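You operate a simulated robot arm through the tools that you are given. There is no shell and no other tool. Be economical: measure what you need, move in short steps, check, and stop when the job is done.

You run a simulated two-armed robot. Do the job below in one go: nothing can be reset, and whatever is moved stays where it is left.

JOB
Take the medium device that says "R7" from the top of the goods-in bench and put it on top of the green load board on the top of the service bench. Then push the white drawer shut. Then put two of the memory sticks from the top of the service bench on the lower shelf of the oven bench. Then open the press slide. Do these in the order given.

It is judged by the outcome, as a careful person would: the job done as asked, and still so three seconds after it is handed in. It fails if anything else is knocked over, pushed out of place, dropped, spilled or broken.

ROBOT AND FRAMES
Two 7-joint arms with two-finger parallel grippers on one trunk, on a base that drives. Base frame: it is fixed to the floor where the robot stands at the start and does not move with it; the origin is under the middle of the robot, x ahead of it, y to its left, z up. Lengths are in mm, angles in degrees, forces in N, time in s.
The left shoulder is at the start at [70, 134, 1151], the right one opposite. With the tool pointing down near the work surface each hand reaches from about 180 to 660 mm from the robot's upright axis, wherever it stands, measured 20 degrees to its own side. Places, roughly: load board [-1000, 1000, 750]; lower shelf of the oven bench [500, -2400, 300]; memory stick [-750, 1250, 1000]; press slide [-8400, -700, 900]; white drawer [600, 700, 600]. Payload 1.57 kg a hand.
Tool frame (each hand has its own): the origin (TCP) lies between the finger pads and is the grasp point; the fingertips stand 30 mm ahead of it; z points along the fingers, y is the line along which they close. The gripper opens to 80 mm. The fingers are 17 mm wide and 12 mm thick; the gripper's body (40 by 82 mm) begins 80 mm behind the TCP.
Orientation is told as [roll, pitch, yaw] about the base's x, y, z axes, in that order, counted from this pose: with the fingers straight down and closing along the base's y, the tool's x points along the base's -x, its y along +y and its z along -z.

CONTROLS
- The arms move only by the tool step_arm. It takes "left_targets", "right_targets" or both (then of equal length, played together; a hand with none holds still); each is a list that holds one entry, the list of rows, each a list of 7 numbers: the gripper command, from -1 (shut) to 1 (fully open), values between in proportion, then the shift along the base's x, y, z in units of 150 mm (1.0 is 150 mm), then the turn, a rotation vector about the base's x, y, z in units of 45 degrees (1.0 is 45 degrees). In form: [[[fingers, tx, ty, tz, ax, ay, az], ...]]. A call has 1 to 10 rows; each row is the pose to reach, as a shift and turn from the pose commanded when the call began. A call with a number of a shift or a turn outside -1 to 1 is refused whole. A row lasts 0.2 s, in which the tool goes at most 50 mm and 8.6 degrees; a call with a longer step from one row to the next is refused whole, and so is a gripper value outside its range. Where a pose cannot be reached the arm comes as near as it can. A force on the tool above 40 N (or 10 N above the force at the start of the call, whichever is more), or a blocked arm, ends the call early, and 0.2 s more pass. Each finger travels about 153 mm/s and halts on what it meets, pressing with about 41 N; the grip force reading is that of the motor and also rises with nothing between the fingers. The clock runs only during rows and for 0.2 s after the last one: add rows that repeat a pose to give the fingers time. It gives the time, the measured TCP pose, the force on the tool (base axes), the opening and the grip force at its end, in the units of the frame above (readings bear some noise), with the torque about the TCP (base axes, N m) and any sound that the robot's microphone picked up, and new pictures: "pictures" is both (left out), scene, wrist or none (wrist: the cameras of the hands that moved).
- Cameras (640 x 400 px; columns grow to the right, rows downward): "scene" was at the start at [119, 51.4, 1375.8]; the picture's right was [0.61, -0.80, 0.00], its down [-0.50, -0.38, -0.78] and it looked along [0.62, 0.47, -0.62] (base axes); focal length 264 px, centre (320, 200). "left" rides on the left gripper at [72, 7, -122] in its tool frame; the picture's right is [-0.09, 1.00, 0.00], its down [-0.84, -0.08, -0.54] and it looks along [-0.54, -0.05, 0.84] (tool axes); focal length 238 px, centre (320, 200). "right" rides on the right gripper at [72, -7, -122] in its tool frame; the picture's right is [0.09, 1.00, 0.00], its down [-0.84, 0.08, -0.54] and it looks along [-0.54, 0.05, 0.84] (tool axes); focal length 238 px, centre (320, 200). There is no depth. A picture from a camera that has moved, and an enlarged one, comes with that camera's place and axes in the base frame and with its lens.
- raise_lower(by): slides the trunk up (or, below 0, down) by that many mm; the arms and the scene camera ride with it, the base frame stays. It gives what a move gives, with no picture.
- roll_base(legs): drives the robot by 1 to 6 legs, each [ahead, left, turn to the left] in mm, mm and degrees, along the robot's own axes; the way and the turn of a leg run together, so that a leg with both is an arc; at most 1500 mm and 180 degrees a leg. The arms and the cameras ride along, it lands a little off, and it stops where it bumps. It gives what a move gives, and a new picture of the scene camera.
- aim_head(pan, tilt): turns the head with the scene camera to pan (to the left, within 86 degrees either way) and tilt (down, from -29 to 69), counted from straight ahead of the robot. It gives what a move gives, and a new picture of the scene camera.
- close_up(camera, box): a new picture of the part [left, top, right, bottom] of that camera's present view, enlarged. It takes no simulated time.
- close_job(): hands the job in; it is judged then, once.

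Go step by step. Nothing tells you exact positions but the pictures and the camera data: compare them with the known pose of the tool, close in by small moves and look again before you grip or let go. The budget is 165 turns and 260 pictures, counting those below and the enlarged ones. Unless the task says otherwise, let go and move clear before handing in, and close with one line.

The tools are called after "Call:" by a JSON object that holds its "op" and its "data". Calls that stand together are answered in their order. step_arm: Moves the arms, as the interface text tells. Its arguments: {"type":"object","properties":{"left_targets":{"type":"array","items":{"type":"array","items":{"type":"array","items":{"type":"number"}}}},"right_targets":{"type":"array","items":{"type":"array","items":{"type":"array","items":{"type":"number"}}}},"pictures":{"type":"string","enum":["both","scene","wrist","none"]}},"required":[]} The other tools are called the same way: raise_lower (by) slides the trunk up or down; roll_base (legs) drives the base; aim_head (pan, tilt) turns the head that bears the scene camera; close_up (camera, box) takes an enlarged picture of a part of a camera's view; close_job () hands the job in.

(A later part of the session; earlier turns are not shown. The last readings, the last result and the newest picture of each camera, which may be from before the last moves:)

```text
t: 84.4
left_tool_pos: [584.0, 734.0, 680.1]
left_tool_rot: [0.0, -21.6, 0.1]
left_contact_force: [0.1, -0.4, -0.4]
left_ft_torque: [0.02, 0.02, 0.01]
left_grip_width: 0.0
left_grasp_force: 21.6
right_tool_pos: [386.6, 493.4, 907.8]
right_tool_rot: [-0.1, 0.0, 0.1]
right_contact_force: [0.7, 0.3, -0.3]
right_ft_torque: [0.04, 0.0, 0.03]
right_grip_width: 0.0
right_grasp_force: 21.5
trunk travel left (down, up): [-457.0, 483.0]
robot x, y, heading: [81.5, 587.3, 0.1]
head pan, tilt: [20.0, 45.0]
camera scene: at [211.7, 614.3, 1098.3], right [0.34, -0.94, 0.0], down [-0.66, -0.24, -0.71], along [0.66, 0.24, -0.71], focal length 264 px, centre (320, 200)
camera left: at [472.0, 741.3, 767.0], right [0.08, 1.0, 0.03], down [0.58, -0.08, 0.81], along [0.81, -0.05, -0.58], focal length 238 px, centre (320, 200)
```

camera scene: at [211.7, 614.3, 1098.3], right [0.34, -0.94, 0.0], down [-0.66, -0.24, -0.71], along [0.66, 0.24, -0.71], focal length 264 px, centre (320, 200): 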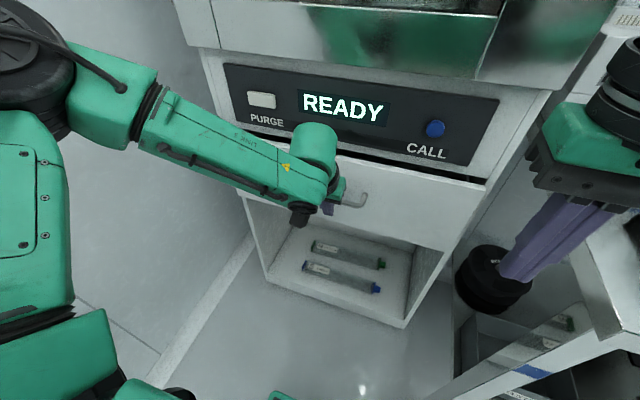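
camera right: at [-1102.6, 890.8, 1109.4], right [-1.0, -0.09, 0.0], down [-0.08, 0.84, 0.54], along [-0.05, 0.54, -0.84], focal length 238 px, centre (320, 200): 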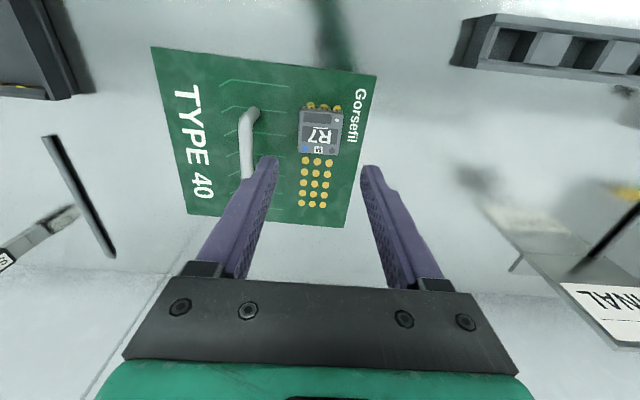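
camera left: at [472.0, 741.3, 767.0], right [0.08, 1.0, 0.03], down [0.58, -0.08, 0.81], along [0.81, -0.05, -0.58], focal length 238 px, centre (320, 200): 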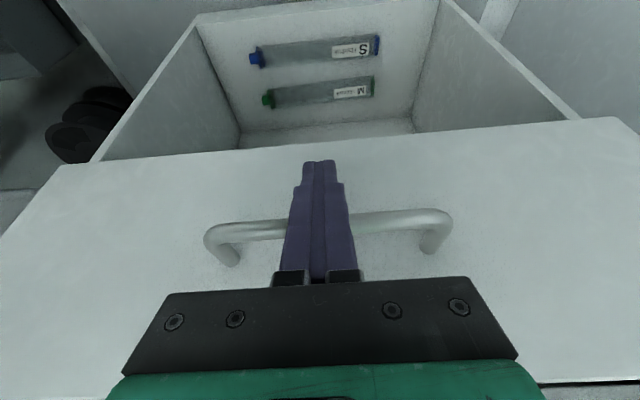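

Call:
{"op": "step_arm", "data": {"left_targets": [[[-1, 0.05, 0, 0, 0, 0, 0], [-1, 0.1, 0, 0, 0, 0, 0], [-1, 0.15, 0, 0, 0, 0, 0], [-1, 0.2, 0, 0, 0, 0, 0], [-1, 0.25, 0, 0, 0, 0, 0], [-1, 0.3, 0, 0, 0, 0, 0]]], "pictures": "scene"}}

Call:
{"op": "close_up", "data": {"camera": "scene", "box": [220, 80, 520, 268]}}

```text
t: 85.4
left_tool_pos: [604.6, 734.1, 674.9]
left_tool_rot: [0.1, -20.4, -0.1]
left_contact_force: [-17.4, -0.5, -0.4]
left_ft_torque: [0.07, -0.36, -0.17]
left_grip_width: 0.0
left_grasp_force: 21.6
right_tool_pos: [385.1, 493.9, 908.1]
right_tool_rot: [0.1, 0.0, 0.2]
right_contact_force: [0.1, 0.1, 0.7]
right_ft_torque: [-0.01, 0.04, 0.01]
right_grip_width: 0.0
right_grasp_force: 21.4
trunk travel left (down, up): [-457.0, 483.0]
robot x, y, heading: [80.5, 589.5, -0.1]
head pan, tilt: [20.0, 45.0]
stopped in row 5 (left hand): the force on the tool passed its limit (the readings are from after the stop); the commanded pose is now the measured one
camera scene: at [209.8, 614.6, 1098.5], right [0.34, -0.94, 0.0], down [-0.66, -0.24, -0.71], along [0.66, 0.24, -0.71], focal length 264 px, centre (320, 200)
```

scene: 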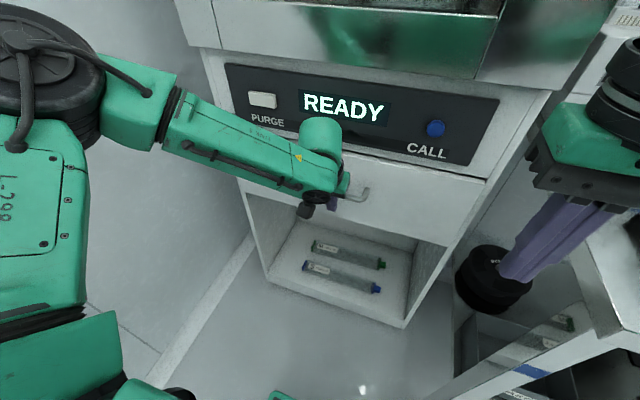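

```text
2.13 times, centred on (370, 174) of scene
camera zoom: at [209.8, 614.6, 1098.5], right [0.34, -0.94, 0.0], down [-0.66, -0.24, -0.71], along [0.66, 0.24, -0.71], focal length 562 px, centre (214, 255)
```

zoom: 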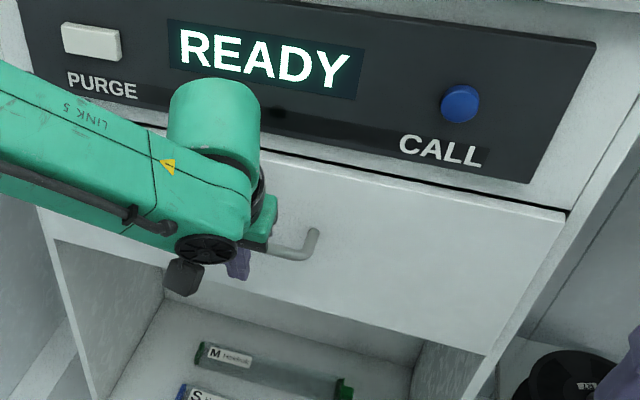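

It stopped firmly. I'll push once more to confirm it is at its stop.

Call:
{"op": "step_arm", "data": {"left_targets": [[[-1, 0.03, 0, 0.03, 0, 0, 0], [-1, 0.07, 0, 0.03, 0, 0, 0], [-1, 0.1, 0, 0.03, 0, 0, 0]]], "pictures": "none"}}

Call:
{"op": "step_arm", "data": {"left_targets": [[[-1, -0.25, 0, 0.0, 0, 0.0, 0], [-1, -0.5, 0, 0.0, 0, 0.15, 0], [-1, -0.75, 0, 0, 0, 0.3, 0], [-1, -1, 0.1, 0, 0, 0.46, 0], [-1, -1, 0.1, 0.0, 0, 0.46, 0]]], "pictures": "scene"}}

Call:
{"op": "close_up", "data": {"camera": "scene", "box": [220, 80, 520, 268]}}

```text
t: 85.8
left_tool_pos: [603.3, 733.5, 676.0]
left_tool_rot: [0.2, -19.5, -0.1]
left_contact_force: [-7.1, 0.1, -1.3]
left_ft_torque: [0.01, -0.15, -0.1]
left_grip_width: 0.1
left_grasp_force: 22.0
right_tool_pos: [384.6, 492.9, 907.4]
right_tool_rot: [0.0, 0.0, 0.2]
right_contact_force: [0.5, 0.1, -0.3]
right_ft_torque: [0.02, -0.01, -0.01]
right_grip_width: 0.1
right_grasp_force: 21.8
trunk travel left (down, up): [-457.0, 483.0]
robot x, y, heading: [84.1, 589.0, 0.3]
head pan, tilt: [20.0, 45.0]
stopped in row 2 (left hand): the force on the tool passed its limit (the readings are from after the stop); the commanded pose is now the measured one
```

```text
t: 87.0
left_tool_pos: [454.1, 748.4, 676.2]
left_tool_rot: [0.2, 1.2, 0.0]
left_contact_force: [-0.5, 0.2, -1.5]
left_ft_torque: [0.01, -0.02, -0.01]
left_grip_width: 0.2
left_grasp_force: 21.5
right_tool_pos: [385.4, 492.7, 907.9]
right_tool_rot: [0.0, 0.1, 0.2]
right_contact_force: [-0.4, -0.8, -0.3]
right_ft_torque: [-0.02, 0.01, -0.03]
right_grip_width: 0.0
right_grasp_force: 21.8
trunk travel left (down, up): [-457.0, 483.0]
robot x, y, heading: [82.1, 587.9, 0.2]
head pan, tilt: [20.0, 45.0]
camera scene: at [210.6, 614.1, 1098.3], right [0.34, -0.94, 0.0], down [-0.66, -0.24, -0.71], along [0.66, 0.24, -0.71], focal length 264 px, centre (320, 200)
```

scene: 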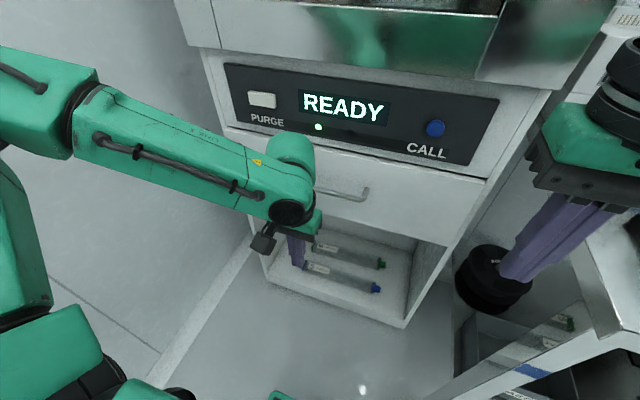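

```text
2.13 times, centred on (370, 174) of scene
camera zoom: at [210.6, 614.1, 1098.3], right [0.34, -0.94, 0.0], down [-0.66, -0.24, -0.71], along [0.66, 0.24, -0.71], focal length 562 px, centre (214, 255)
```

zoom: 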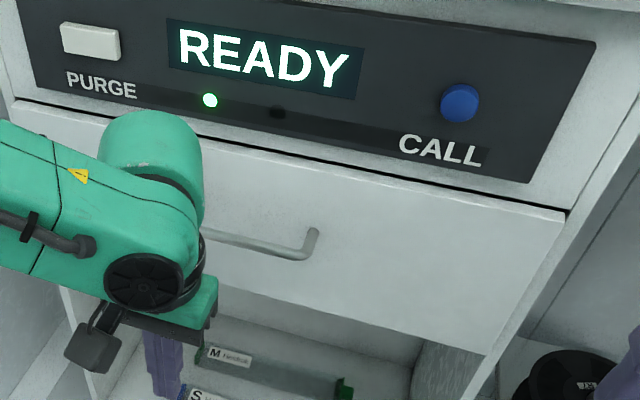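

The drawer is shut. Now I'll back away, raise the trunk, lift the left hand, and go to the stick end of the service bench.

Call:
{"op": "roll_base", "data": {"legs": [[-350, -190, 0]]}}

Call:
{"op": "raise_lower", "data": {"by": 268}}

Call:
{"op": "step_arm", "data": {"left_targets": [[[-1, -0.2, 0.1, 0.25, 0, 0, 0], [-1, -0.4, 0.2, 0.5, 0, 0, 0], [-1, -0.6, 0.3, 0.75, 0, 0, 0], [-1, -0.7, 0.4, 1.0, 0, 0, 0], [-1, -0.7, 0.4, 1, 0, 0, 0]]], "pictures": "none"}}

Call:
{"op": "aim_head", "data": {"pan": 0, "tilt": 45}}

Call:
{"op": "roll_base", "data": {"legs": [[0, 0, 90], [0, 520, 0]]}}

```text
t: 89.5
left_tool_pos: [107.1, 557.7, 675.6]
left_tool_rot: [0.2, 1.1, -0.4]
left_contact_force: [-0.9, 0.3, 0.1]
left_ft_torque: [0.02, -0.05, 0.01]
left_grip_width: 0.2
left_grasp_force: 21.1
right_tool_pos: [37.5, 302.6, 907.4]
right_tool_rot: [0.1, 0.0, -0.1]
right_contact_force: [-0.4, -0.5, -0.9]
right_ft_torque: [-0.02, -0.02, -0.04]
right_grip_width: 0.0
right_grasp_force: 21.3
trunk travel left (down, up): [-457.0, 483.0]
robot x, y, heading: [-263.4, 401.2, -0.2]
head pan, tilt: [20.0, 45.0]
camera scene: at [-137.7, 424.8, 1098.4], right [0.34, -0.94, 0.0], down [-0.67, -0.24, -0.71], along [0.67, 0.24, -0.71], focal length 264 px, centre (320, 200)
```

scene: 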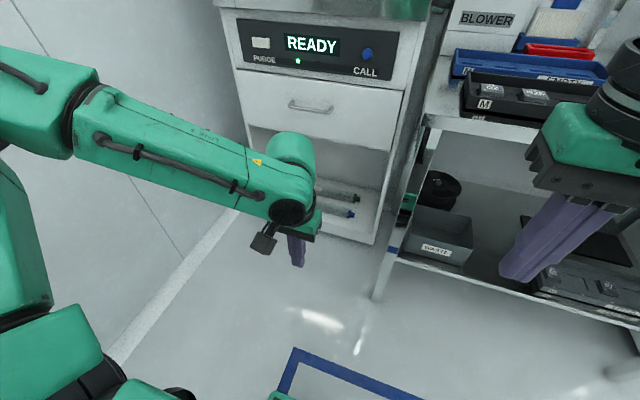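

```text
t: 92.2
left_tool_pos: [107.8, 558.1, 943.9]
left_tool_rot: [0.2, 1.2, -0.4]
left_contact_force: [0.0, -0.1, 0.7]
left_ft_torque: [0.02, 0.03, 0.0]
left_grip_width: 0.0
left_grasp_force: 20.9
right_tool_pos: [37.1, 302.4, 1175.7]
right_tool_rot: [0.0, 0.0, -0.2]
right_contact_force: [-0.8, 1.0, 0.1]
right_ft_torque: [-0.03, 0.02, 0.01]
right_grip_width: 0.4
right_grasp_force: 20.7
trunk travel left (down, up): [-725.0, 215.0]
robot x, y, heading: [-262.7, 396.7, -0.5]
head pan, tilt: [20.0, 45.0]
```

```text
refused: row 1 steps farther than a row can; nothing moved
```

```text
t: 93.1
left_tool_pos: [108.4, 558.2, 943.0]
left_tool_rot: [0.2, 1.0, -0.4]
left_contact_force: [0.1, 0.5, 0.2]
left_ft_torque: [-0.02, -0.01, 0.0]
left_grip_width: 0.1
left_grasp_force: 21.2
right_tool_pos: [38.4, 302.1, 1175.2]
right_tool_rot: [0.0, -0.1, -0.2]
right_contact_force: [0.8, 0.4, -0.6]
right_ft_torque: [0.01, 0.0, 0.0]
right_grip_width: 0.0
right_grasp_force: 21.3
trunk travel left (down, up): [-725.0, 215.0]
robot x, y, heading: [-265.8, 397.8, -0.2]
head pan, tilt: [0.0, 45.0]
camera scene: at [-132.5, 397.3, 1366.4], right [0.0, -1.0, 0.0], down [-0.71, 0.0, -0.71], along [0.71, 0.0, -0.71], focal length 264 px, centre (320, 200)
```

scene: 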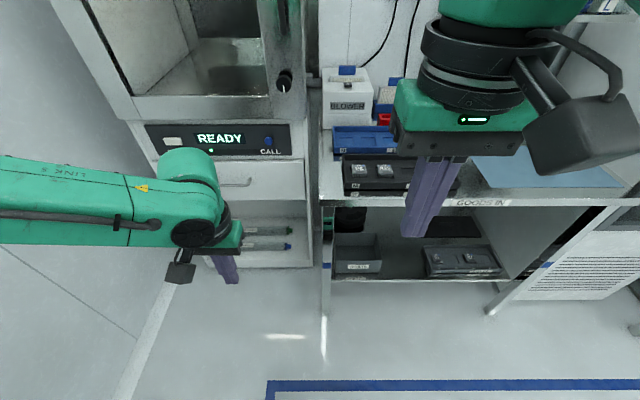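

```text
t: 100.0
left_tool_pos: [-953.4, 756.5, 943.6]
left_tool_rot: [0.1, 1.2, 90.9]
left_contact_force: [0.8, -0.3, 0.3]
left_ft_torque: [0.01, 0.0, -0.02]
left_grip_width: 0.0
left_grasp_force: 21.1
right_tool_pos: [-697.2, 691.4, 1176.2]
right_tool_rot: [0.0, 0.0, 91.1]
right_contact_force: [0.9, 0.4, 0.1]
right_ft_torque: [0.02, 0.03, -0.01]
right_grip_width: 0.0
right_grasp_force: 21.4
trunk travel left (down, up): [-725.0, 215.0]
robot x, y, heading: [-786.5, 390.9, 91.1]
head pan, tilt: [0.0, 45.0]
camera scene: at [-787.5, 519.3, 1366.4], right [1.0, 0.02, 0.0], down [0.01, -0.71, -0.71], along [-0.01, 0.71, -0.71], focal length 264 px, centre (320, 200)
```

scene: 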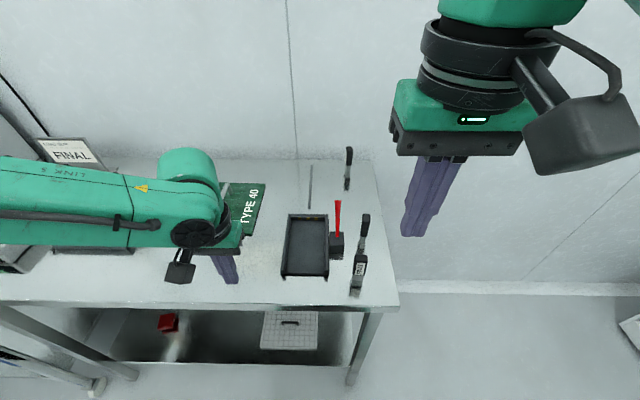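

The left-hand lift was refused, so that hand crossed the bench lower than planned. I'll zoom in to check the sticks are undisturbed.

Call:
{"op": "close_up", "data": {"camera": "scene", "box": [240, 130, 432, 300]}}

Call:
{"op": "close_up", "data": {"camera": "scene", "box": [320, 190, 400, 305]}}

```text
2.35 times, centred on (336, 215) of scene
camera zoom: at [-787.5, 519.3, 1366.4], right [1.0, 0.02, 0.0], down [0.01, -0.71, -0.71], along [-0.01, 0.71, -0.71], focal length 621 px, centre (282, 165)
```

zoom: 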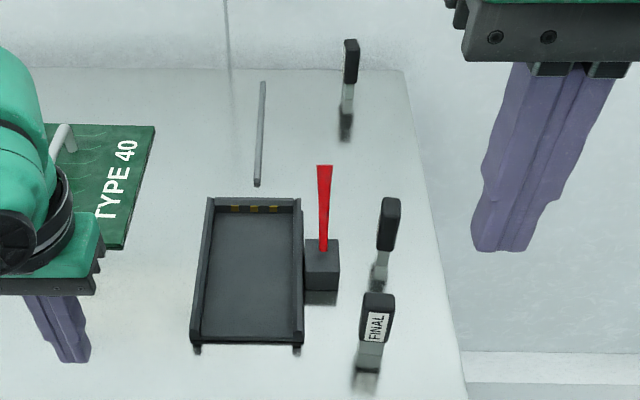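

```text
3.48 times, centred on (360, 248) of scene
camera zoom: at [-787.5, 519.3, 1366.4], right [1.0, 0.02, 0.0], down [0.01, -0.71, -0.71], along [-0.01, 0.71, -0.71], focal length 919 px, centre (181, 35)
```

zoom: 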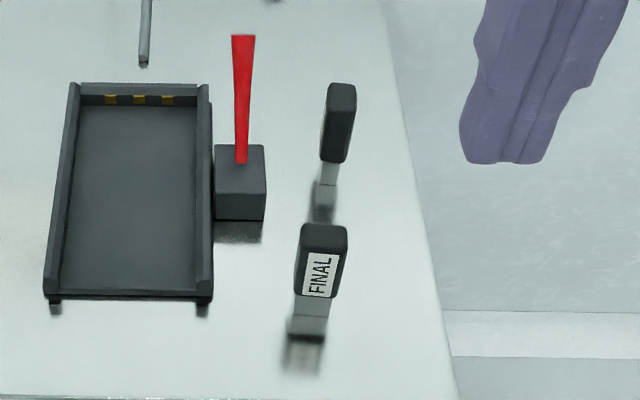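

All three sticks stand upright and undisturbed. They are near [-718, 774], [-697, 869] and [-720, 1077], with a red rod nearby at about x=−752. I'll bring the open right hand above the second stick to view it from the top, and lift the left hand.

Call:
{"op": "step_arm", "data": {"right_targets": [[[1, 0, 0.25, 0, 0, 0, 0], [1, 0, 0.5, 0, 0, 0, 0], [1, 0, 0.75, 0, 0, 0, 0], [1, 0, 1.0, -0.2, 0, 0, 0], [1, 0, 1.0, -0.4, 0, 0, 0], [1, 0, 1, -0.4, 0, 0, 0]]], "left_targets": [[[-1, 0, 0, 0.25, 0, 0, 0], [-1, 0, 0, 0.5, 0, 0, 0], [-1, 0, -0.1, 0.75, 0, 0, 0], [-1, 0, -0.3, 1.0, 0, 0, 0], [-1, 0, -0.5, 1, 0, 0, 0], [-1, 0, -0.6, 1, 0, 0, 0]]], "pictures": "both"}}

Call:
{"op": "close_up", "data": {"camera": "right", "box": [240, 60, 480, 210]}}

```text
t: 101.4
left_tool_pos: [-955.0, 665.3, 1092.6]
left_tool_rot: [0.2, 1.1, 90.9]
left_contact_force: [-0.8, -0.2, -0.6]
left_ft_torque: [-0.02, -0.01, 0.01]
left_grip_width: 0.3
left_grasp_force: 21.3
right_tool_pos: [-700.2, 843.6, 1114.9]
right_tool_rot: [0.1, 0.0, 91.1]
right_contact_force: [0.4, 0.2, 0.6]
right_ft_torque: [-0.03, 0.03, -0.01]
right_grip_width: 79.9
right_grasp_force: 0.1
trunk travel left (down, up): [-725.0, 215.0]
robot x, y, heading: [-785.6, 390.7, 90.7]
head pan, tilt: [0.0, 45.0]
camera scene: at [-788.7, 518.2, 1366.5], right [1.0, 0.02, 0.0], down [0.01, -0.71, -0.71], along [-0.01, 0.71, -0.71], focal length 264 px, centre (320, 200)
camera right: at [-690.6, 771.8, 1237.6], right [-0.99, -0.11, 0.0], down [-0.09, 0.83, 0.54], along [-0.06, 0.54, -0.84], focal length 238 px, centre (320, 200)
camera left: at [-960.1, 596.3, 1215.4], right [-1.0, 0.08, 0.0], down [0.07, 0.85, 0.53], along [0.04, 0.52, -0.85], focal length 238 px, centre (320, 200)
```

scene: 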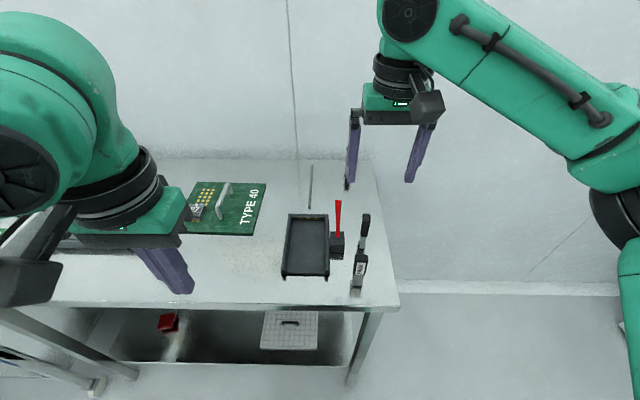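
right: 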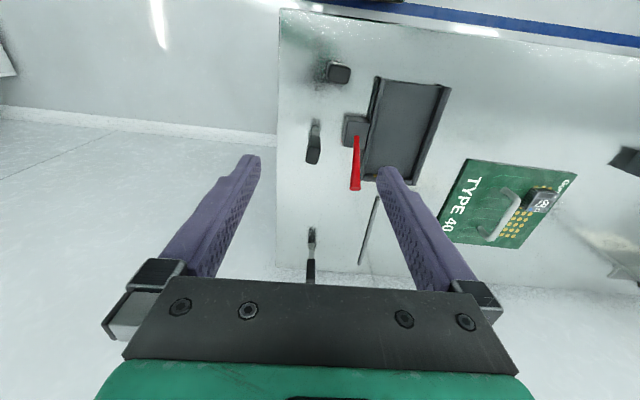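
left: 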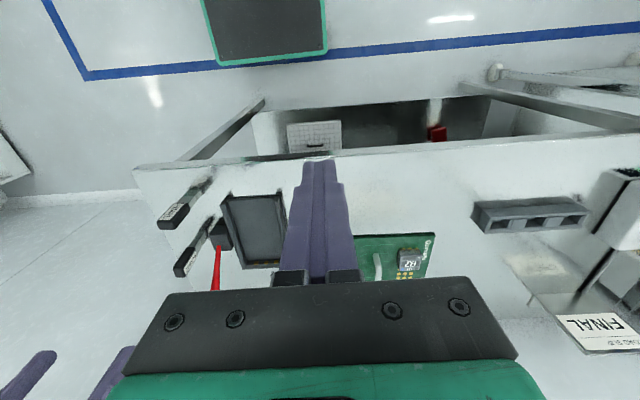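

```text
2.67 times, centred on (360, 135) of right
camera zoom: at [-690.6, 771.8, 1237.6], right [-0.99, -0.11, 0.0], down [-0.09, 0.83, 0.54], along [-0.06, 0.54, -0.84], focal length 636 px, centre (213, 373)
```

zoom: 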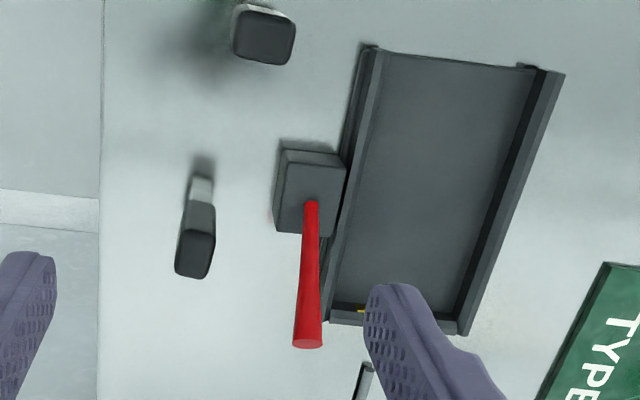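

By triangulation, stick 2's top is near [-695, 892, 943], stick 1's top near [-715, 797, 938], and the red rod leans at x≈−755. I'll lower the right hand to just above stick 2.

Call:
{"op": "step_arm", "data": {"right_targets": [[[0.1, 0.03, 0.16, -0.15, 0, 0, 0], [0.1, 0.03, 0.31, -0.35, 0, 0, 0], [0.1, 0.03, 0.31, -0.6, 0, 0, 0], [0.1, 0.03, 0.31, -0.76, 0, 0, 0], [0.1, 0.03, 0.31, -0.76, 0, 0, 0]]], "pictures": "both"}}

Call:
{"op": "close_up", "data": {"camera": "right", "box": [200, 60, 440, 210]}}

Call:
{"op": "close_up", "data": {"camera": "scene", "box": [280, 160, 440, 305]}}

```text
t: 102.6
left_tool_pos: [-953.8, 666.7, 1092.7]
left_tool_rot: [0.2, 1.1, 90.9]
left_contact_force: [-0.1, 0.5, -0.7]
left_ft_torque: [-0.01, 0.0, -0.02]
left_grip_width: 0.0
left_grasp_force: 21.5
right_tool_pos: [-693.5, 889.9, 1003.3]
right_tool_rot: [0.0, -0.1, 91.0]
right_contact_force: [0.0, 0.0, 0.2]
right_ft_torque: [0.01, 0.01, 0.02]
right_grip_width: 43.8
right_grasp_force: 0.0
trunk travel left (down, up): [-725.0, 215.0]
robot x, y, heading: [-784.6, 388.1, 91.1]
head pan, tilt: [0.0, 45.0]
camera scene: at [-788.7, 519.3, 1366.4], right [1.0, 0.02, 0.0], down [0.01, -0.71, -0.71], along [-0.01, 0.71, -0.71], focal length 264 px, centre (320, 200)
camera right: at [-684.0, 818.7, 1124.4], right [-0.99, -0.11, 0.0], down [-0.09, 0.84, 0.54], along [-0.06, 0.54, -0.84], focal length 238 px, centre (320, 200)
```

scene: 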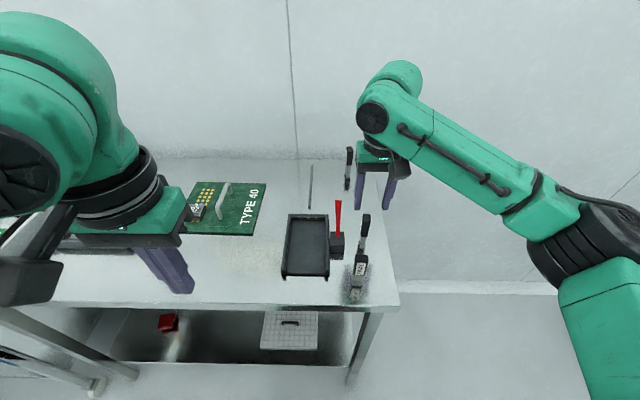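
right: 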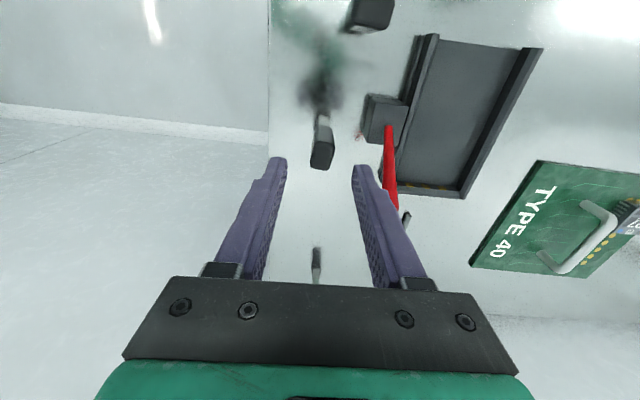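

```text
2.67 times, centred on (320, 135) of right
camera zoom: at [-684.0, 818.7, 1124.4], right [-0.99, -0.11, 0.0], down [-0.09, 0.84, 0.54], along [-0.06, 0.54, -0.84], focal length 636 px, centre (320, 373)
```

zoom: 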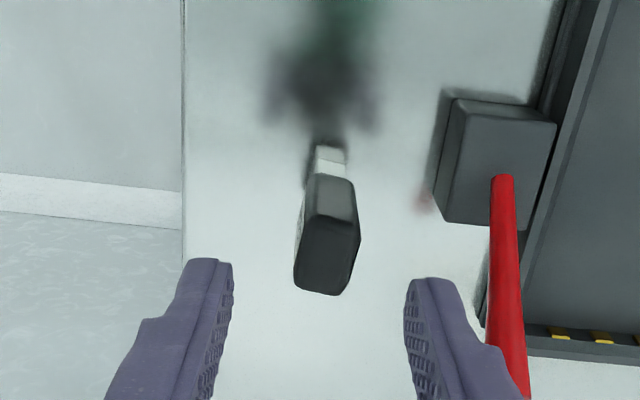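

```text
2.76 times, centred on (360, 232) of scene
camera zoom: at [-788.7, 519.3, 1366.4], right [1.0, 0.02, 0.0], down [0.01, -0.71, -0.71], along [-0.01, 0.71, -0.71], focal length 729 px, centre (210, 110)
```

zoom: 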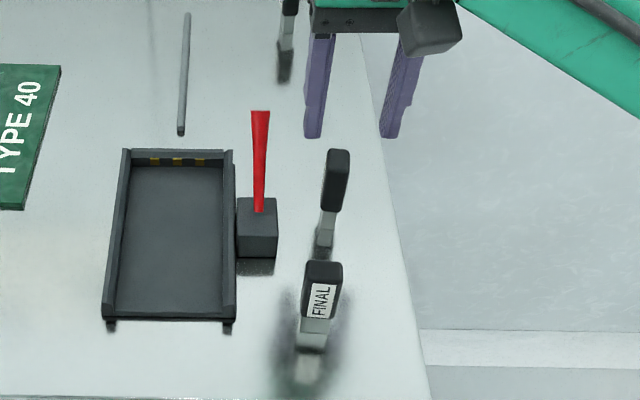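

Stick 2 is centred between the fingers and about 17 mm thick. I'll go down around it and close.

Call:
{"op": "step_arm", "data": {"right_targets": [[[0.1, -0.01, 0.01, -0.2, 0, 0, 0], [0.1, -0.01, 0.01, -0.4, 0, 0, 0], [0.1, -0.01, 0.01, -0.52, 0, 0, 0], [0.1, -0.01, 0.01, -0.52, 0, 0, 0]]], "pictures": "both"}}

Call:
{"op": "close_up", "data": {"camera": "scene", "box": [280, 160, 440, 305]}}

```text
t: 103.6
left_tool_pos: [-953.1, 666.2, 1093.0]
left_tool_rot: [0.2, 1.2, 91.0]
left_contact_force: [-0.2, -0.1, -0.1]
left_ft_torque: [0.01, 0.0, -0.02]
left_grip_width: 0.0
left_grasp_force: 21.3
right_tool_pos: [-695.2, 890.2, 924.0]
right_tool_rot: [0.0, 0.1, 91.1]
right_contact_force: [0.2, -1.0, 0.9]
right_ft_torque: [0.03, -0.01, 0.0]
right_grip_width: 44.0
right_grasp_force: 0.0
trunk travel left (down, up): [-725.0, 215.0]
robot x, y, heading: [-785.4, 390.9, 91.1]
head pan, tilt: [0.0, 45.0]
camera scene: at [-788.3, 519.4, 1366.4], right [1.0, 0.02, 0.0], down [0.01, -0.71, -0.71], along [-0.01, 0.71, -0.71], focal length 264 px, centre (320, 200)
camera right: at [-685.6, 818.5, 1046.1], right [-0.99, -0.11, 0.0], down [-0.09, 0.84, 0.54], along [-0.06, 0.54, -0.84], focal length 238 px, centre (320, 200)
```

scene: 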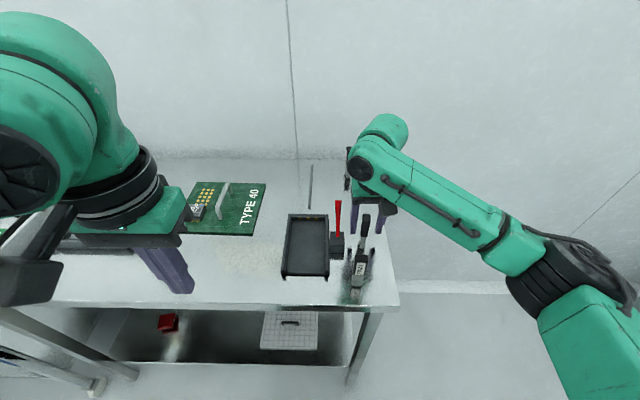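
right: 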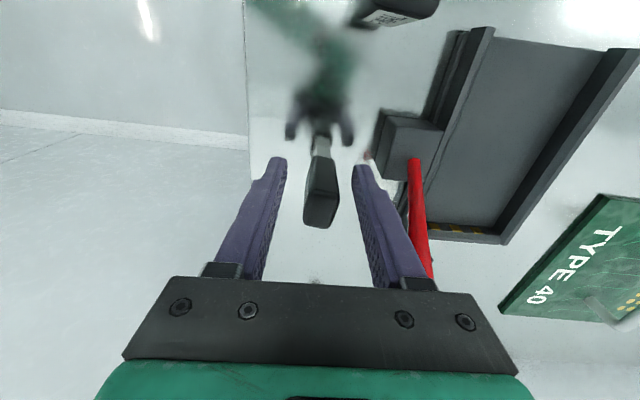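

```text
2.76 times, centred on (360, 232) of scene
camera zoom: at [-788.3, 519.4, 1366.4], right [1.0, 0.02, 0.0], down [0.01, -0.71, -0.71], along [-0.01, 0.71, -0.71], focal length 729 px, centre (210, 110)
```

zoom: 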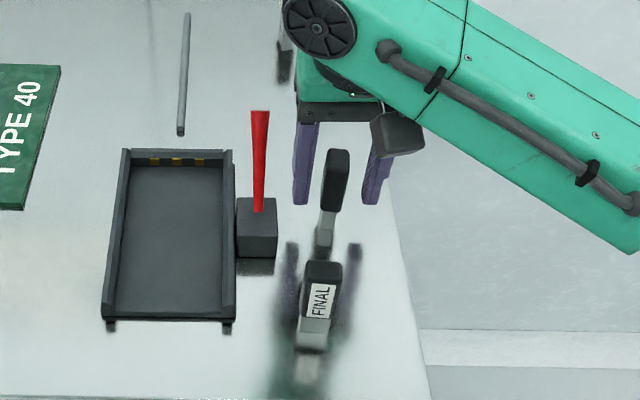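

Call:
{"op": "step_arm", "data": {"right_targets": [[[-0.3, 0, 0, 0, 0, 0, 0], [-0.6, 0, 0, 0, 0, 0, 0], [-0.8, 0, 0, 0, 0, 0, 0], [-0.8, 0, 0, 0, 0, 0, 0]]], "pictures": "none"}}

Call:
{"op": "step_arm", "data": {"right_targets": [[[-0.8, 0, 0, 0.1, 0, 0, 0], [-0.8, 0, 0, 0.35, 0, 0, 0], [-0.8, 0, 0, 0.65, 0, 0, 0], [-0.8, 0, 0, 0.95, 0, 0, 0], [-0.8, 0, 0, 0.95, 0, 0, 0]]], "pictures": "both"}}

```text
t: 104.6
left_tool_pos: [-953.4, 668.1, 1092.2]
left_tool_rot: [0.2, 1.1, 90.8]
left_contact_force: [-0.6, -0.5, 0.0]
left_ft_torque: [0.04, 0.0, -0.05]
left_grip_width: 0.0
left_grasp_force: 20.7
right_tool_pos: [-692.5, 890.0, 923.7]
right_tool_rot: [-0.1, -0.1, 91.1]
right_contact_force: [0.1, 0.8, 0.1]
right_ft_torque: [0.04, 0.0, -0.01]
right_grip_width: 16.8
right_grasp_force: 31.9
trunk travel left (down, up): [-725.0, 215.0]
robot x, y, heading: [-784.2, 387.1, 91.2]
head pan, tilt: [0.0, 45.0]
```

```text
t: 105.8
left_tool_pos: [-953.9, 668.4, 1093.5]
left_tool_rot: [0.2, 1.1, 90.9]
left_contact_force: [-0.7, 0.0, 0.3]
left_ft_torque: [-0.02, 0.02, -0.02]
left_grip_width: 0.1
left_grasp_force: 20.9
right_tool_pos: [-694.1, 890.3, 1067.1]
right_tool_rot: [0.0, 0.0, 91.2]
right_contact_force: [0.0, -0.3, 1.0]
right_ft_torque: [-0.04, -0.02, -0.01]
right_grip_width: 17.2
right_grasp_force: 31.7
trunk travel left (down, up): [-725.0, 215.0]
robot x, y, heading: [-783.0, 387.8, 90.9]
head pan, tilt: [0.0, 45.0]
camera scene: at [-788.2, 519.9, 1366.3], right [1.0, 0.02, 0.0], down [0.01, -0.71, -0.71], along [-0.01, 0.71, -0.71], focal length 264 px, centre (320, 200)
camera right: at [-686.3, 819.0, 1189.9], right [-0.99, -0.11, 0.0], down [-0.09, 0.84, 0.54], along [-0.06, 0.54, -0.84], focal length 238 px, centre (320, 200)
```

scene: 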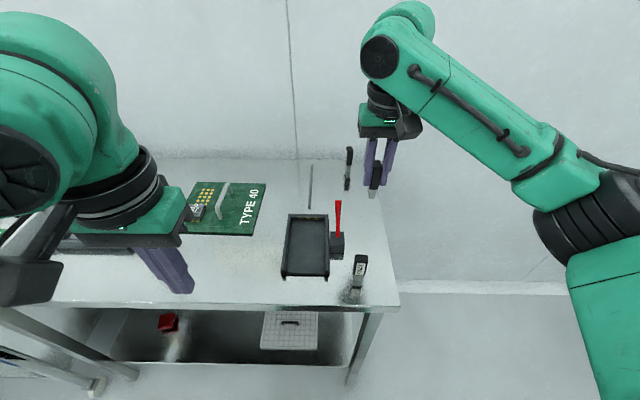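
right: 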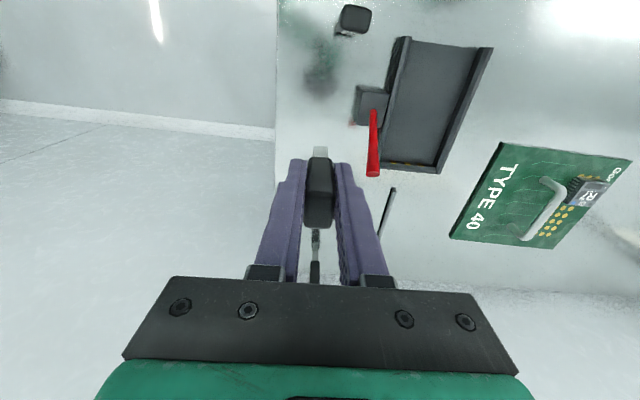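

Stick 2 is held. I'll retract the right hand and shift the robot right so the left hand can take stick 1.

Call:
{"op": "step_arm", "data": {"right_targets": [[[-1, 0, -0.25, 0.15, 0, 0, 0], [-1, 0, -0.5, 0.3, 0, 0, 0], [-1, 0, -0.75, 0.4, 0, 0, 0], [-1, 0, -1.0, 0.5, 0, 0, 0], [-1, 0, -1.0, 0.5, 0, 0, 0]]], "left_targets": [[[1, 0, 0, 0, 0, 0, 0], [1, 0, 0, 0, 0, 0, 0], [1, 0, 0, 0, 0, 0, 0], [1, 0, 0, 0, 0, 0, 0], [1, 0, 0, 0, 0, 0, 0]]], "pictures": "none"}}

Call:
{"op": "roll_base", "data": {"legs": [[0, -240, -1]]}}

Call:
{"op": "step_arm", "data": {"left_targets": [[[1, 0, 0.25, 0, 0, 0, 0], [1, 0, 0.5, 0, 0, 0, 0], [1, 0, 0.8, 0, 0, 0, 0], [1, 0, 0.8, 0, 0, 0, 0]]], "pictures": "both"}}

```text
t: 107.0
left_tool_pos: [-953.9, 668.0, 1092.1]
left_tool_rot: [0.1, 1.3, 90.9]
left_contact_force: [0.3, 0.5, 1.0]
left_ft_torque: [-0.04, 0.03, 0.0]
left_grip_width: 80.0
left_grasp_force: 0.1
right_tool_pos: [-694.1, 742.0, 1140.8]
right_tool_rot: [0.0, 0.1, 91.1]
right_contact_force: [-0.1, 0.4, -0.6]
right_ft_torque: [-0.05, -0.06, -0.03]
right_grip_width: 17.3
right_grasp_force: 32.4
trunk travel left (down, up): [-725.0, 215.0]
robot x, y, heading: [-787.9, 388.5, 91.0]
head pan, tilt: [0.0, 45.0]
```

```text
t: 108.8
left_tool_pos: [-709.8, 672.1, 1092.2]
left_tool_rot: [0.1, 1.3, 90.0]
left_contact_force: [-0.2, -0.2, -0.2]
left_ft_torque: [-0.01, -0.05, 0.04]
left_grip_width: 79.8
left_grasp_force: 0.0
right_tool_pos: [-449.2, 740.6, 1142.8]
right_tool_rot: [0.0, 0.0, 90.0]
right_contact_force: [-0.6, 0.4, -0.1]
right_ft_torque: [-0.01, 0.01, 0.01]
right_grip_width: 17.1
right_grasp_force: 32.1
trunk travel left (down, up): [-725.0, 215.0]
robot x, y, heading: [-545.8, 394.3, 90.2]
head pan, tilt: [0.0, 45.0]
camera scene: at [-548.3, 521.8, 1366.4], right [1.0, 0.0, 0.0], down [0.0, -0.71, -0.71], along [0.0, 0.71, -0.71], focal length 264 px, centre (320, 200)
```

scene: 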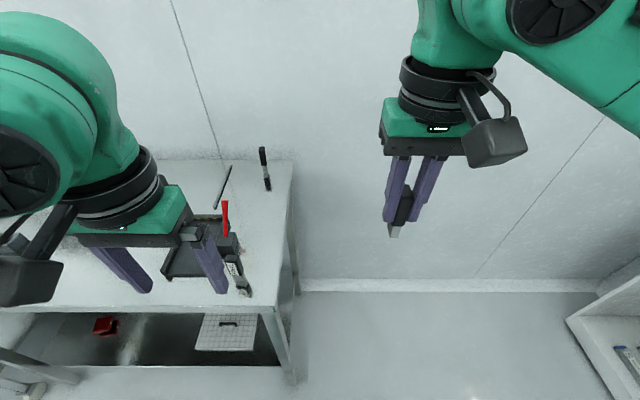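

```text
t: 109.8
left_tool_pos: [-712.0, 793.1, 1093.2]
left_tool_rot: [0.2, 1.0, 89.9]
left_contact_force: [-0.5, 0.5, -0.1]
left_ft_torque: [-0.02, 0.0, 0.01]
left_grip_width: 80.1
left_grasp_force: 0.0
right_tool_pos: [-448.4, 740.1, 1141.8]
right_tool_rot: [0.0, 0.1, 90.2]
right_contact_force: [-0.1, 0.0, 0.2]
right_ft_torque: [-0.01, 0.01, -0.02]
right_grip_width: 17.0
right_grasp_force: 31.9
trunk travel left (down, up): [-725.0, 215.0]
robot x, y, heading: [-545.8, 390.3, 90.0]
head pan, tilt: [0.0, 45.0]
camera scene: at [-547.3, 521.0, 1366.4], right [1.0, 0.0, 0.0], down [0.0, -0.71, -0.71], along [0.0, 0.71, -0.71], focal length 264 px, centre (320, 200)
camera left: at [-719.6, 722.6, 1216.0], right [-1.0, 0.09, 0.0], down [0.08, 0.85, 0.53], along [0.05, 0.52, -0.85], focal length 238 px, centre (320, 200)
```

scene: 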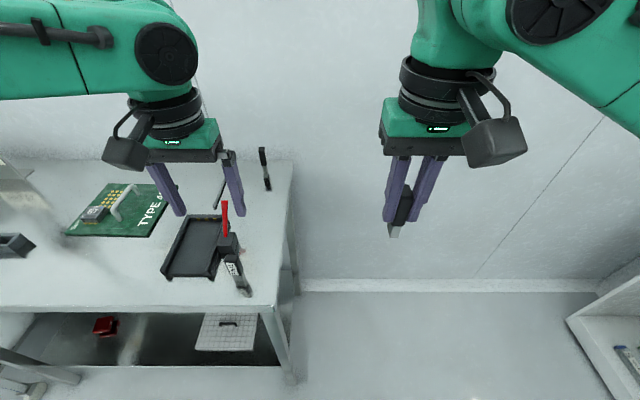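
left: 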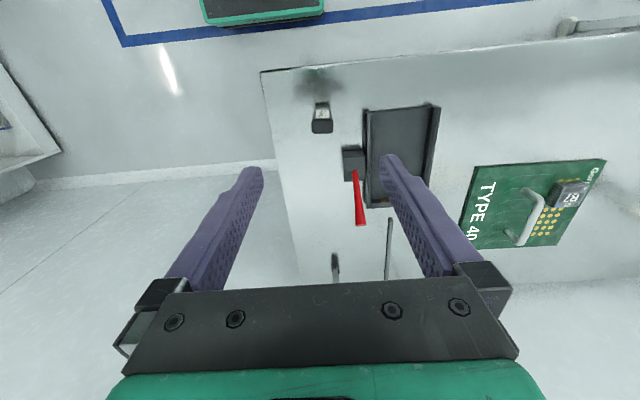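

Stick 1's top is at about [-714, 794, 938]. I'll lower the left hand to just above it.

Call:
{"op": "step_arm", "data": {"left_targets": [[[0.3, -0.01, 0, -0.2, 0, 0, 0], [0.3, -0.01, 0, -0.4, 0, 0, 0], [0.3, -0.01, 0, -0.62, 0, 0, 0], [0.3, -0.01, 0, -0.62, 0, 0, 0]]], "pictures": "wrist"}}

Call:
{"op": "close_up", "data": {"camera": "left", "box": [200, 60, 440, 210]}}

Call:
{"op": "close_up", "data": {"camera": "scene", "box": [140, 160, 300, 305]}}

```text
t: 110.8
left_tool_pos: [-712.9, 792.0, 1000.2]
left_tool_rot: [0.2, 1.1, 90.0]
left_contact_force: [-0.6, -0.1, 0.6]
left_ft_torque: [0.02, 0.03, -0.03]
left_grip_width: 51.9
left_grasp_force: 0.1
right_tool_pos: [-447.9, 741.9, 1140.8]
right_tool_rot: [0.0, 0.0, 90.3]
right_contact_force: [-0.3, 0.4, 0.0]
right_ft_torque: [0.01, 0.01, 0.02]
right_grip_width: 17.0
right_grasp_force: 32.1
trunk travel left (down, up): [-725.0, 215.0]
robot x, y, heading: [-545.8, 388.6, 90.1]
head pan, tilt: [0.0, 45.0]
camera left: at [-719.6, 722.8, 1123.2], right [-1.0, 0.09, 0.0], down [0.08, 0.85, 0.52], along [0.05, 0.52, -0.85], focal length 238 px, centre (320, 200)
```

left: 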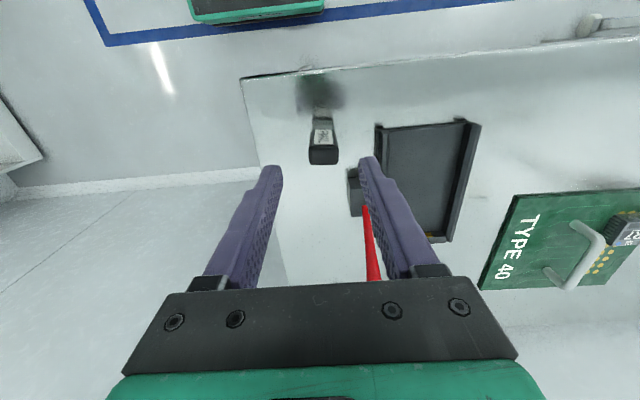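

```text
2.67 times, centred on (320, 135) of left
camera zoom: at [-719.6, 722.8, 1123.2], right [-1.0, 0.09, 0.0], down [0.08, 0.85, 0.52], along [0.05, 0.52, -0.85], focal length 636 px, centre (320, 373)
```

zoom: 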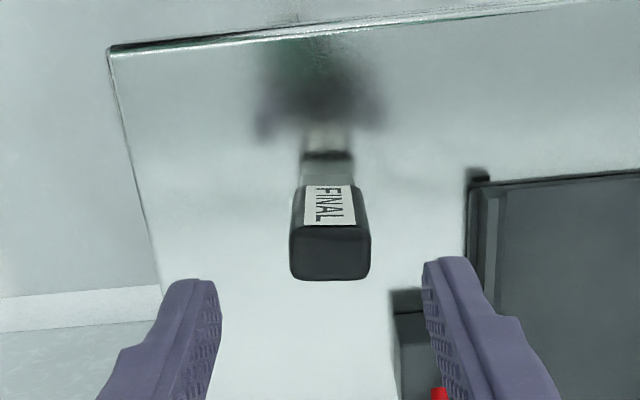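

```text
2.76 times, centred on (220, 232) of scene
camera zoom: at [-546.7, 521.7, 1366.4], right [1.0, 0.0, 0.0], down [0.0, -0.71, -0.71], along [0.0, 0.71, -0.71], focal length 729 px, centre (596, 110)
```

zoom: 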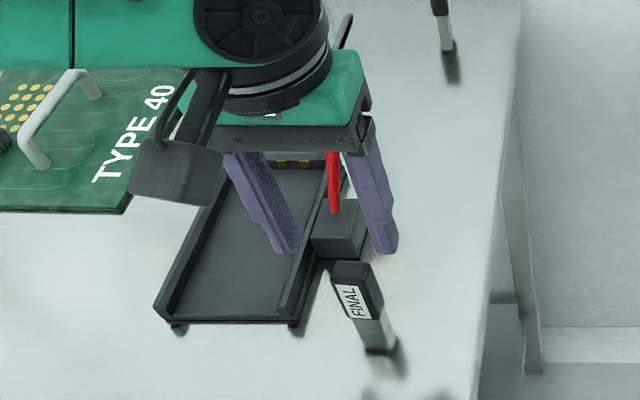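

Call:
{"op": "step_arm", "data": {"left_targets": [[[0.3, -0.02, 0, -0.2, 0, 0, 0], [0.3, -0.02, 0, -0.4, 0, 0, 0], [0.3, -0.02, 0, -0.507, 0, 0, 0], [0.3, -0.02, 0, -0.507, 0, 0, 0]]], "pictures": "wrist"}}

Call:
{"op": "close_up", "data": {"camera": "scene", "box": [140, 160, 300, 305]}}

```text
t: 111.8
left_tool_pos: [-715.1, 793.2, 924.9]
left_tool_rot: [0.2, 1.2, 89.9]
left_contact_force: [0.3, -0.2, -0.7]
left_ft_torque: [0.04, 0.02, -0.02]
left_grip_width: 52.0
left_grasp_force: 0.0
right_tool_pos: [-447.9, 741.7, 1140.7]
right_tool_rot: [0.0, 0.0, 90.2]
right_contact_force: [0.1, -0.4, -1.1]
right_ft_torque: [0.0, -0.03, 0.02]
right_grip_width: 17.0
right_grasp_force: 32.1
trunk travel left (down, up): [-725.0, 215.0]
robot x, y, heading: [-545.8, 388.3, 90.3]
head pan, tilt: [0.0, 45.0]
camera left: at [-722.1, 723.8, 1046.5], right [-1.0, 0.09, 0.0], down [0.08, 0.85, 0.52], along [0.05, 0.52, -0.85], focal length 238 px, centre (320, 200)
```

left: 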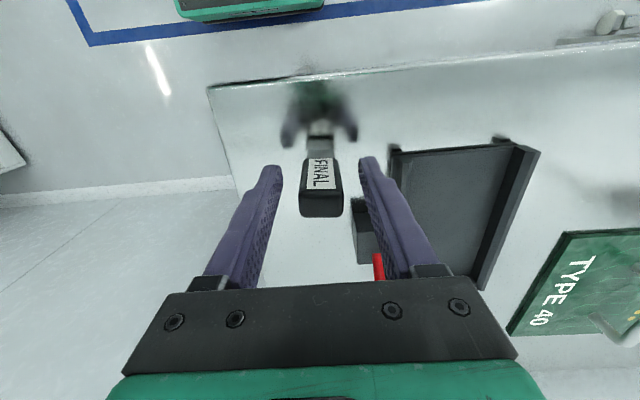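

```text
2.76 times, centred on (220, 232) of scene
camera zoom: at [-546.8, 521.8, 1366.4], right [1.0, 0.0, 0.0], down [0.0, -0.71, -0.71], along [0.0, 0.71, -0.71], focal length 729 px, centre (596, 110)
```

zoom: 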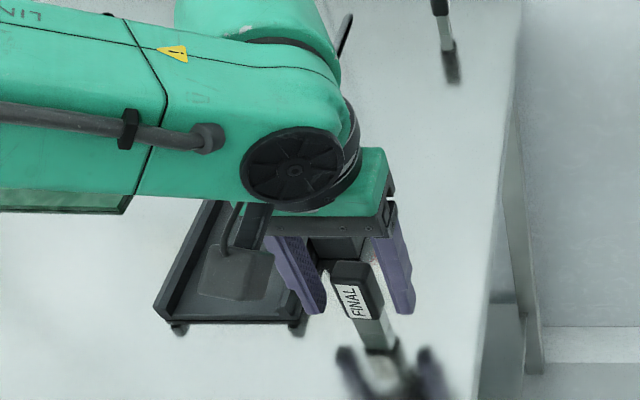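

Call:
{"op": "step_arm", "data": {"left_targets": [[[0, 0, 0, 0, 0, 0, 0], [-0.4, 0, 0, 0, 0, 0, 0], [-0.8, 0, 0, 0, 0, 0, 0], [-1, 0, 0, 0, 0, 0, 0], [-1, 0, 0, 0, 0, 0, 0]]], "pictures": "none"}}

Call:
{"op": "step_arm", "data": {"left_targets": [[[-1, 0, 0, 0.1, 0, 0, 0], [-1, 0, 0, 0.35, 0, 0, 0], [-1, 0, 0, 0.65, 0, 0, 0], [-1, 0, 0, 0.95, 0, 0, 0], [-1, 0, 0, 0.95, 0, 0, 0]]], "pictures": "both"}}

```text
t: 113.0
left_tool_pos: [-715.6, 793.5, 924.1]
left_tool_rot: [0.2, 1.2, 90.1]
left_contact_force: [1.2, 0.2, 0.3]
left_ft_torque: [0.0, -0.02, 0.01]
left_grip_width: 25.0
left_grasp_force: 36.6
right_tool_pos: [-448.1, 742.1, 1141.4]
right_tool_rot: [0.0, 0.0, 90.2]
right_contact_force: [-0.6, -0.9, -1.0]
right_ft_torque: [-0.01, -0.01, 0.01]
right_grip_width: 16.6
right_grasp_force: 31.7
trunk travel left (down, up): [-725.0, 215.0]
robot x, y, heading: [-547.0, 390.6, 89.8]
head pan, tilt: [0.0, 45.0]
```

```text
t: 114.2
left_tool_pos: [-714.8, 790.9, 1064.8]
left_tool_rot: [0.2, 1.2, 90.0]
left_contact_force: [0.0, 0.3, -0.3]
left_ft_torque: [0.0, 0.0, 0.0]
left_grip_width: 25.0
left_grasp_force: 36.5
right_tool_pos: [-448.6, 742.4, 1141.8]
right_tool_rot: [0.0, 0.1, 90.2]
right_contact_force: [0.1, -0.2, 0.2]
right_ft_torque: [-0.02, -0.03, 0.0]
right_grip_width: 17.1
right_grasp_force: 31.6
trunk travel left (down, up): [-725.0, 215.0]
robot x, y, heading: [-547.0, 392.9, 90.4]
head pan, tilt: [0.0, 45.0]
camera scene: at [-547.0, 522.3, 1366.3], right [1.0, 0.0, 0.0], down [0.0, -0.71, -0.71], along [0.0, 0.71, -0.71], focal length 264 px, centre (320, 200)
camera left: at [-722.7, 721.1, 1187.7], right [-1.0, 0.09, 0.0], down [0.08, 0.85, 0.52], along [0.05, 0.52, -0.85], focal length 238 px, centre (320, 200)
```

scene: 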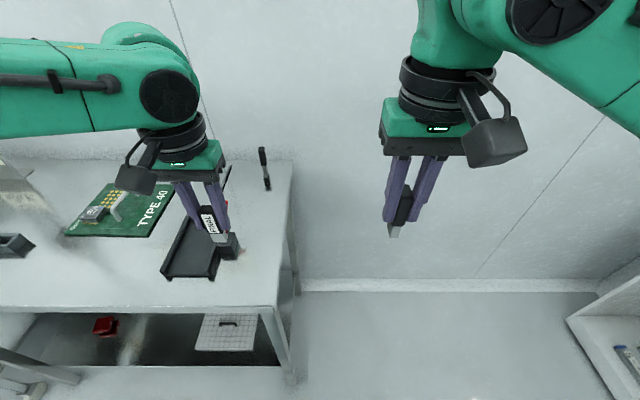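
left: 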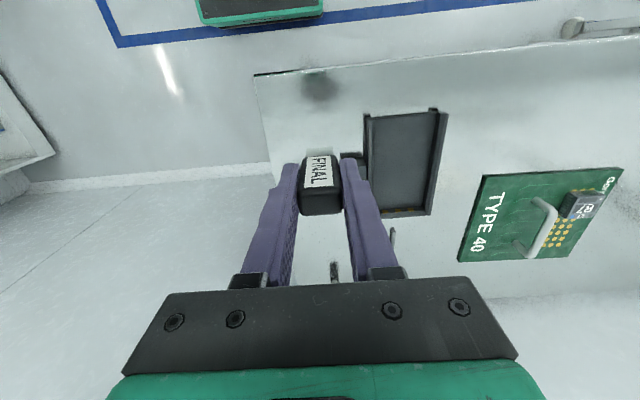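

Both sticks are held. I'll retract and drive toward the oven bench near [500, −2400].

Call:
{"op": "step_arm", "data": {"left_targets": [[[-1, 0, -0.25, 0.2, 0, 0, 0], [-1, 0, -0.5, 0.4, 0, 0, 0], [-1, 0, -0.75, 0.5, 0, 0, 0], [-1, 0, -0.75, 0.5, 0, 0, 0]]], "pictures": "none"}}

Call:
{"op": "roll_base", "data": {"legs": [[-600, 0, 0], [0, 0, -90], [0, -1500, 0], [0, -500, 0]]}}

```text
t: 115.2
left_tool_pos: [-714.6, 680.3, 1141.2]
left_tool_rot: [0.2, 1.2, 90.1]
left_contact_force: [-0.4, 0.2, 0.3]
left_ft_torque: [-0.02, 0.01, 0.0]
left_grip_width: 24.9
left_grasp_force: 36.2
right_tool_pos: [-448.6, 741.7, 1141.4]
right_tool_rot: [0.0, 0.1, 90.2]
right_contact_force: [0.8, 0.6, 0.1]
right_ft_torque: [-0.01, -0.02, 0.01]
right_grip_width: 17.0
right_grasp_force: 32.0
trunk travel left (down, up): [-725.0, 215.0]
robot x, y, heading: [-545.9, 390.9, 90.3]
head pan, tilt: [0.0, 45.0]
```

```text
t: 131.9
left_tool_pos: [-245.9, -2039.3, 1142.5]
left_tool_rot: [0.0, 1.1, -0.2]
left_contact_force: [-0.5, -0.3, -0.6]
left_ft_torque: [-0.03, 0.0, -0.01]
left_grip_width: 25.1
left_grasp_force: 36.7
right_tool_pos: [-185.6, -2307.2, 1140.9]
right_tool_rot: [-0.1, 0.0, 0.0]
right_contact_force: [-0.3, 1.1, -0.3]
right_ft_torque: [-0.02, 0.01, 0.0]
right_grip_width: 17.1
right_grasp_force: 32.0
trunk travel left (down, up): [-725.0, 215.0]
robot x, y, heading: [-534.1, -2207.1, 0.0]
head pan, tilt: [0.0, 45.0]
camera scene: at [-403.6, -2207.7, 1366.4], right [0.0, -1.0, 0.0], down [-0.71, 0.0, -0.71], along [0.71, 0.0, -0.71], focal length 264 px, centre (320, 200)
```

scene: 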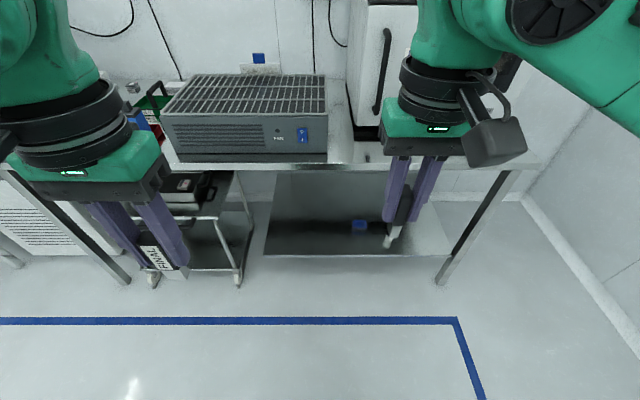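

This is the oven bench, with an open lower shelf. I'll zoom in on it.

Call:
{"op": "aim_head", "data": {"pan": -10, "tilt": 35}}

Call:
{"op": "close_up", "data": {"camera": "scene", "box": [160, 200, 460, 390]}}

```text
t: 132.7
left_tool_pos: [-246.5, -2040.7, 1143.6]
left_tool_rot: [0.2, 1.1, -0.2]
left_contact_force: [-0.1, -0.6, 0.0]
left_ft_torque: [-0.01, 0.02, -0.02]
left_grip_width: 24.9
left_grasp_force: 37.8
right_tool_pos: [-184.9, -2308.3, 1142.3]
right_tool_rot: [0.0, 0.1, 0.0]
right_contact_force: [-0.1, 0.2, -0.6]
right_ft_torque: [0.01, -0.03, -0.03]
right_grip_width: 17.1
right_grasp_force: 32.1
trunk travel left (down, up): [-725.0, 215.0]
robot x, y, heading: [-538.3, -2206.2, -0.4]
head pan, tilt: [-10.0, 35.0]
camera scene: at [-398.2, -2224.4, 1381.1], right [-0.17, -0.98, 0.0], down [-0.57, 0.1, -0.82], along [0.81, -0.14, -0.57], focal length 264 px, centre (320, 200)
```

scene: 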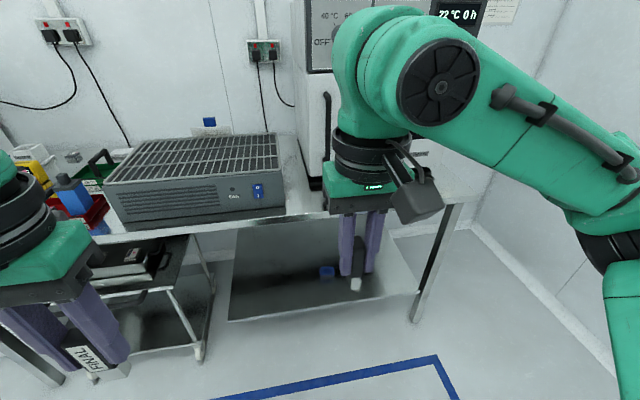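

```text
2.11 times, centred on (310, 295) of scene
camera zoom: at [-398.2, -2224.4, 1381.1], right [-0.17, -0.98, 0.0], down [-0.57, 0.1, -0.82], along [0.81, -0.14, -0.57], focal length 556 px, centre (341, 0)
```

zoom: 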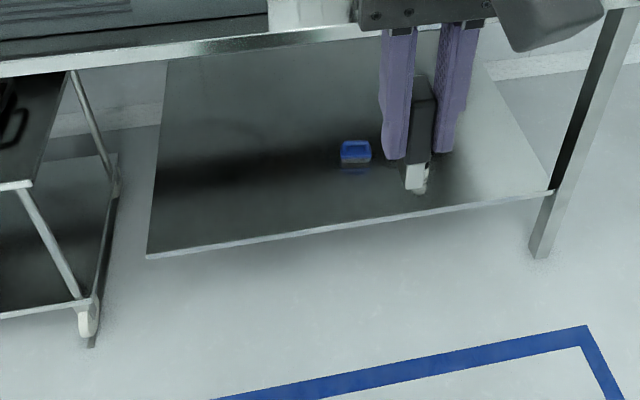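

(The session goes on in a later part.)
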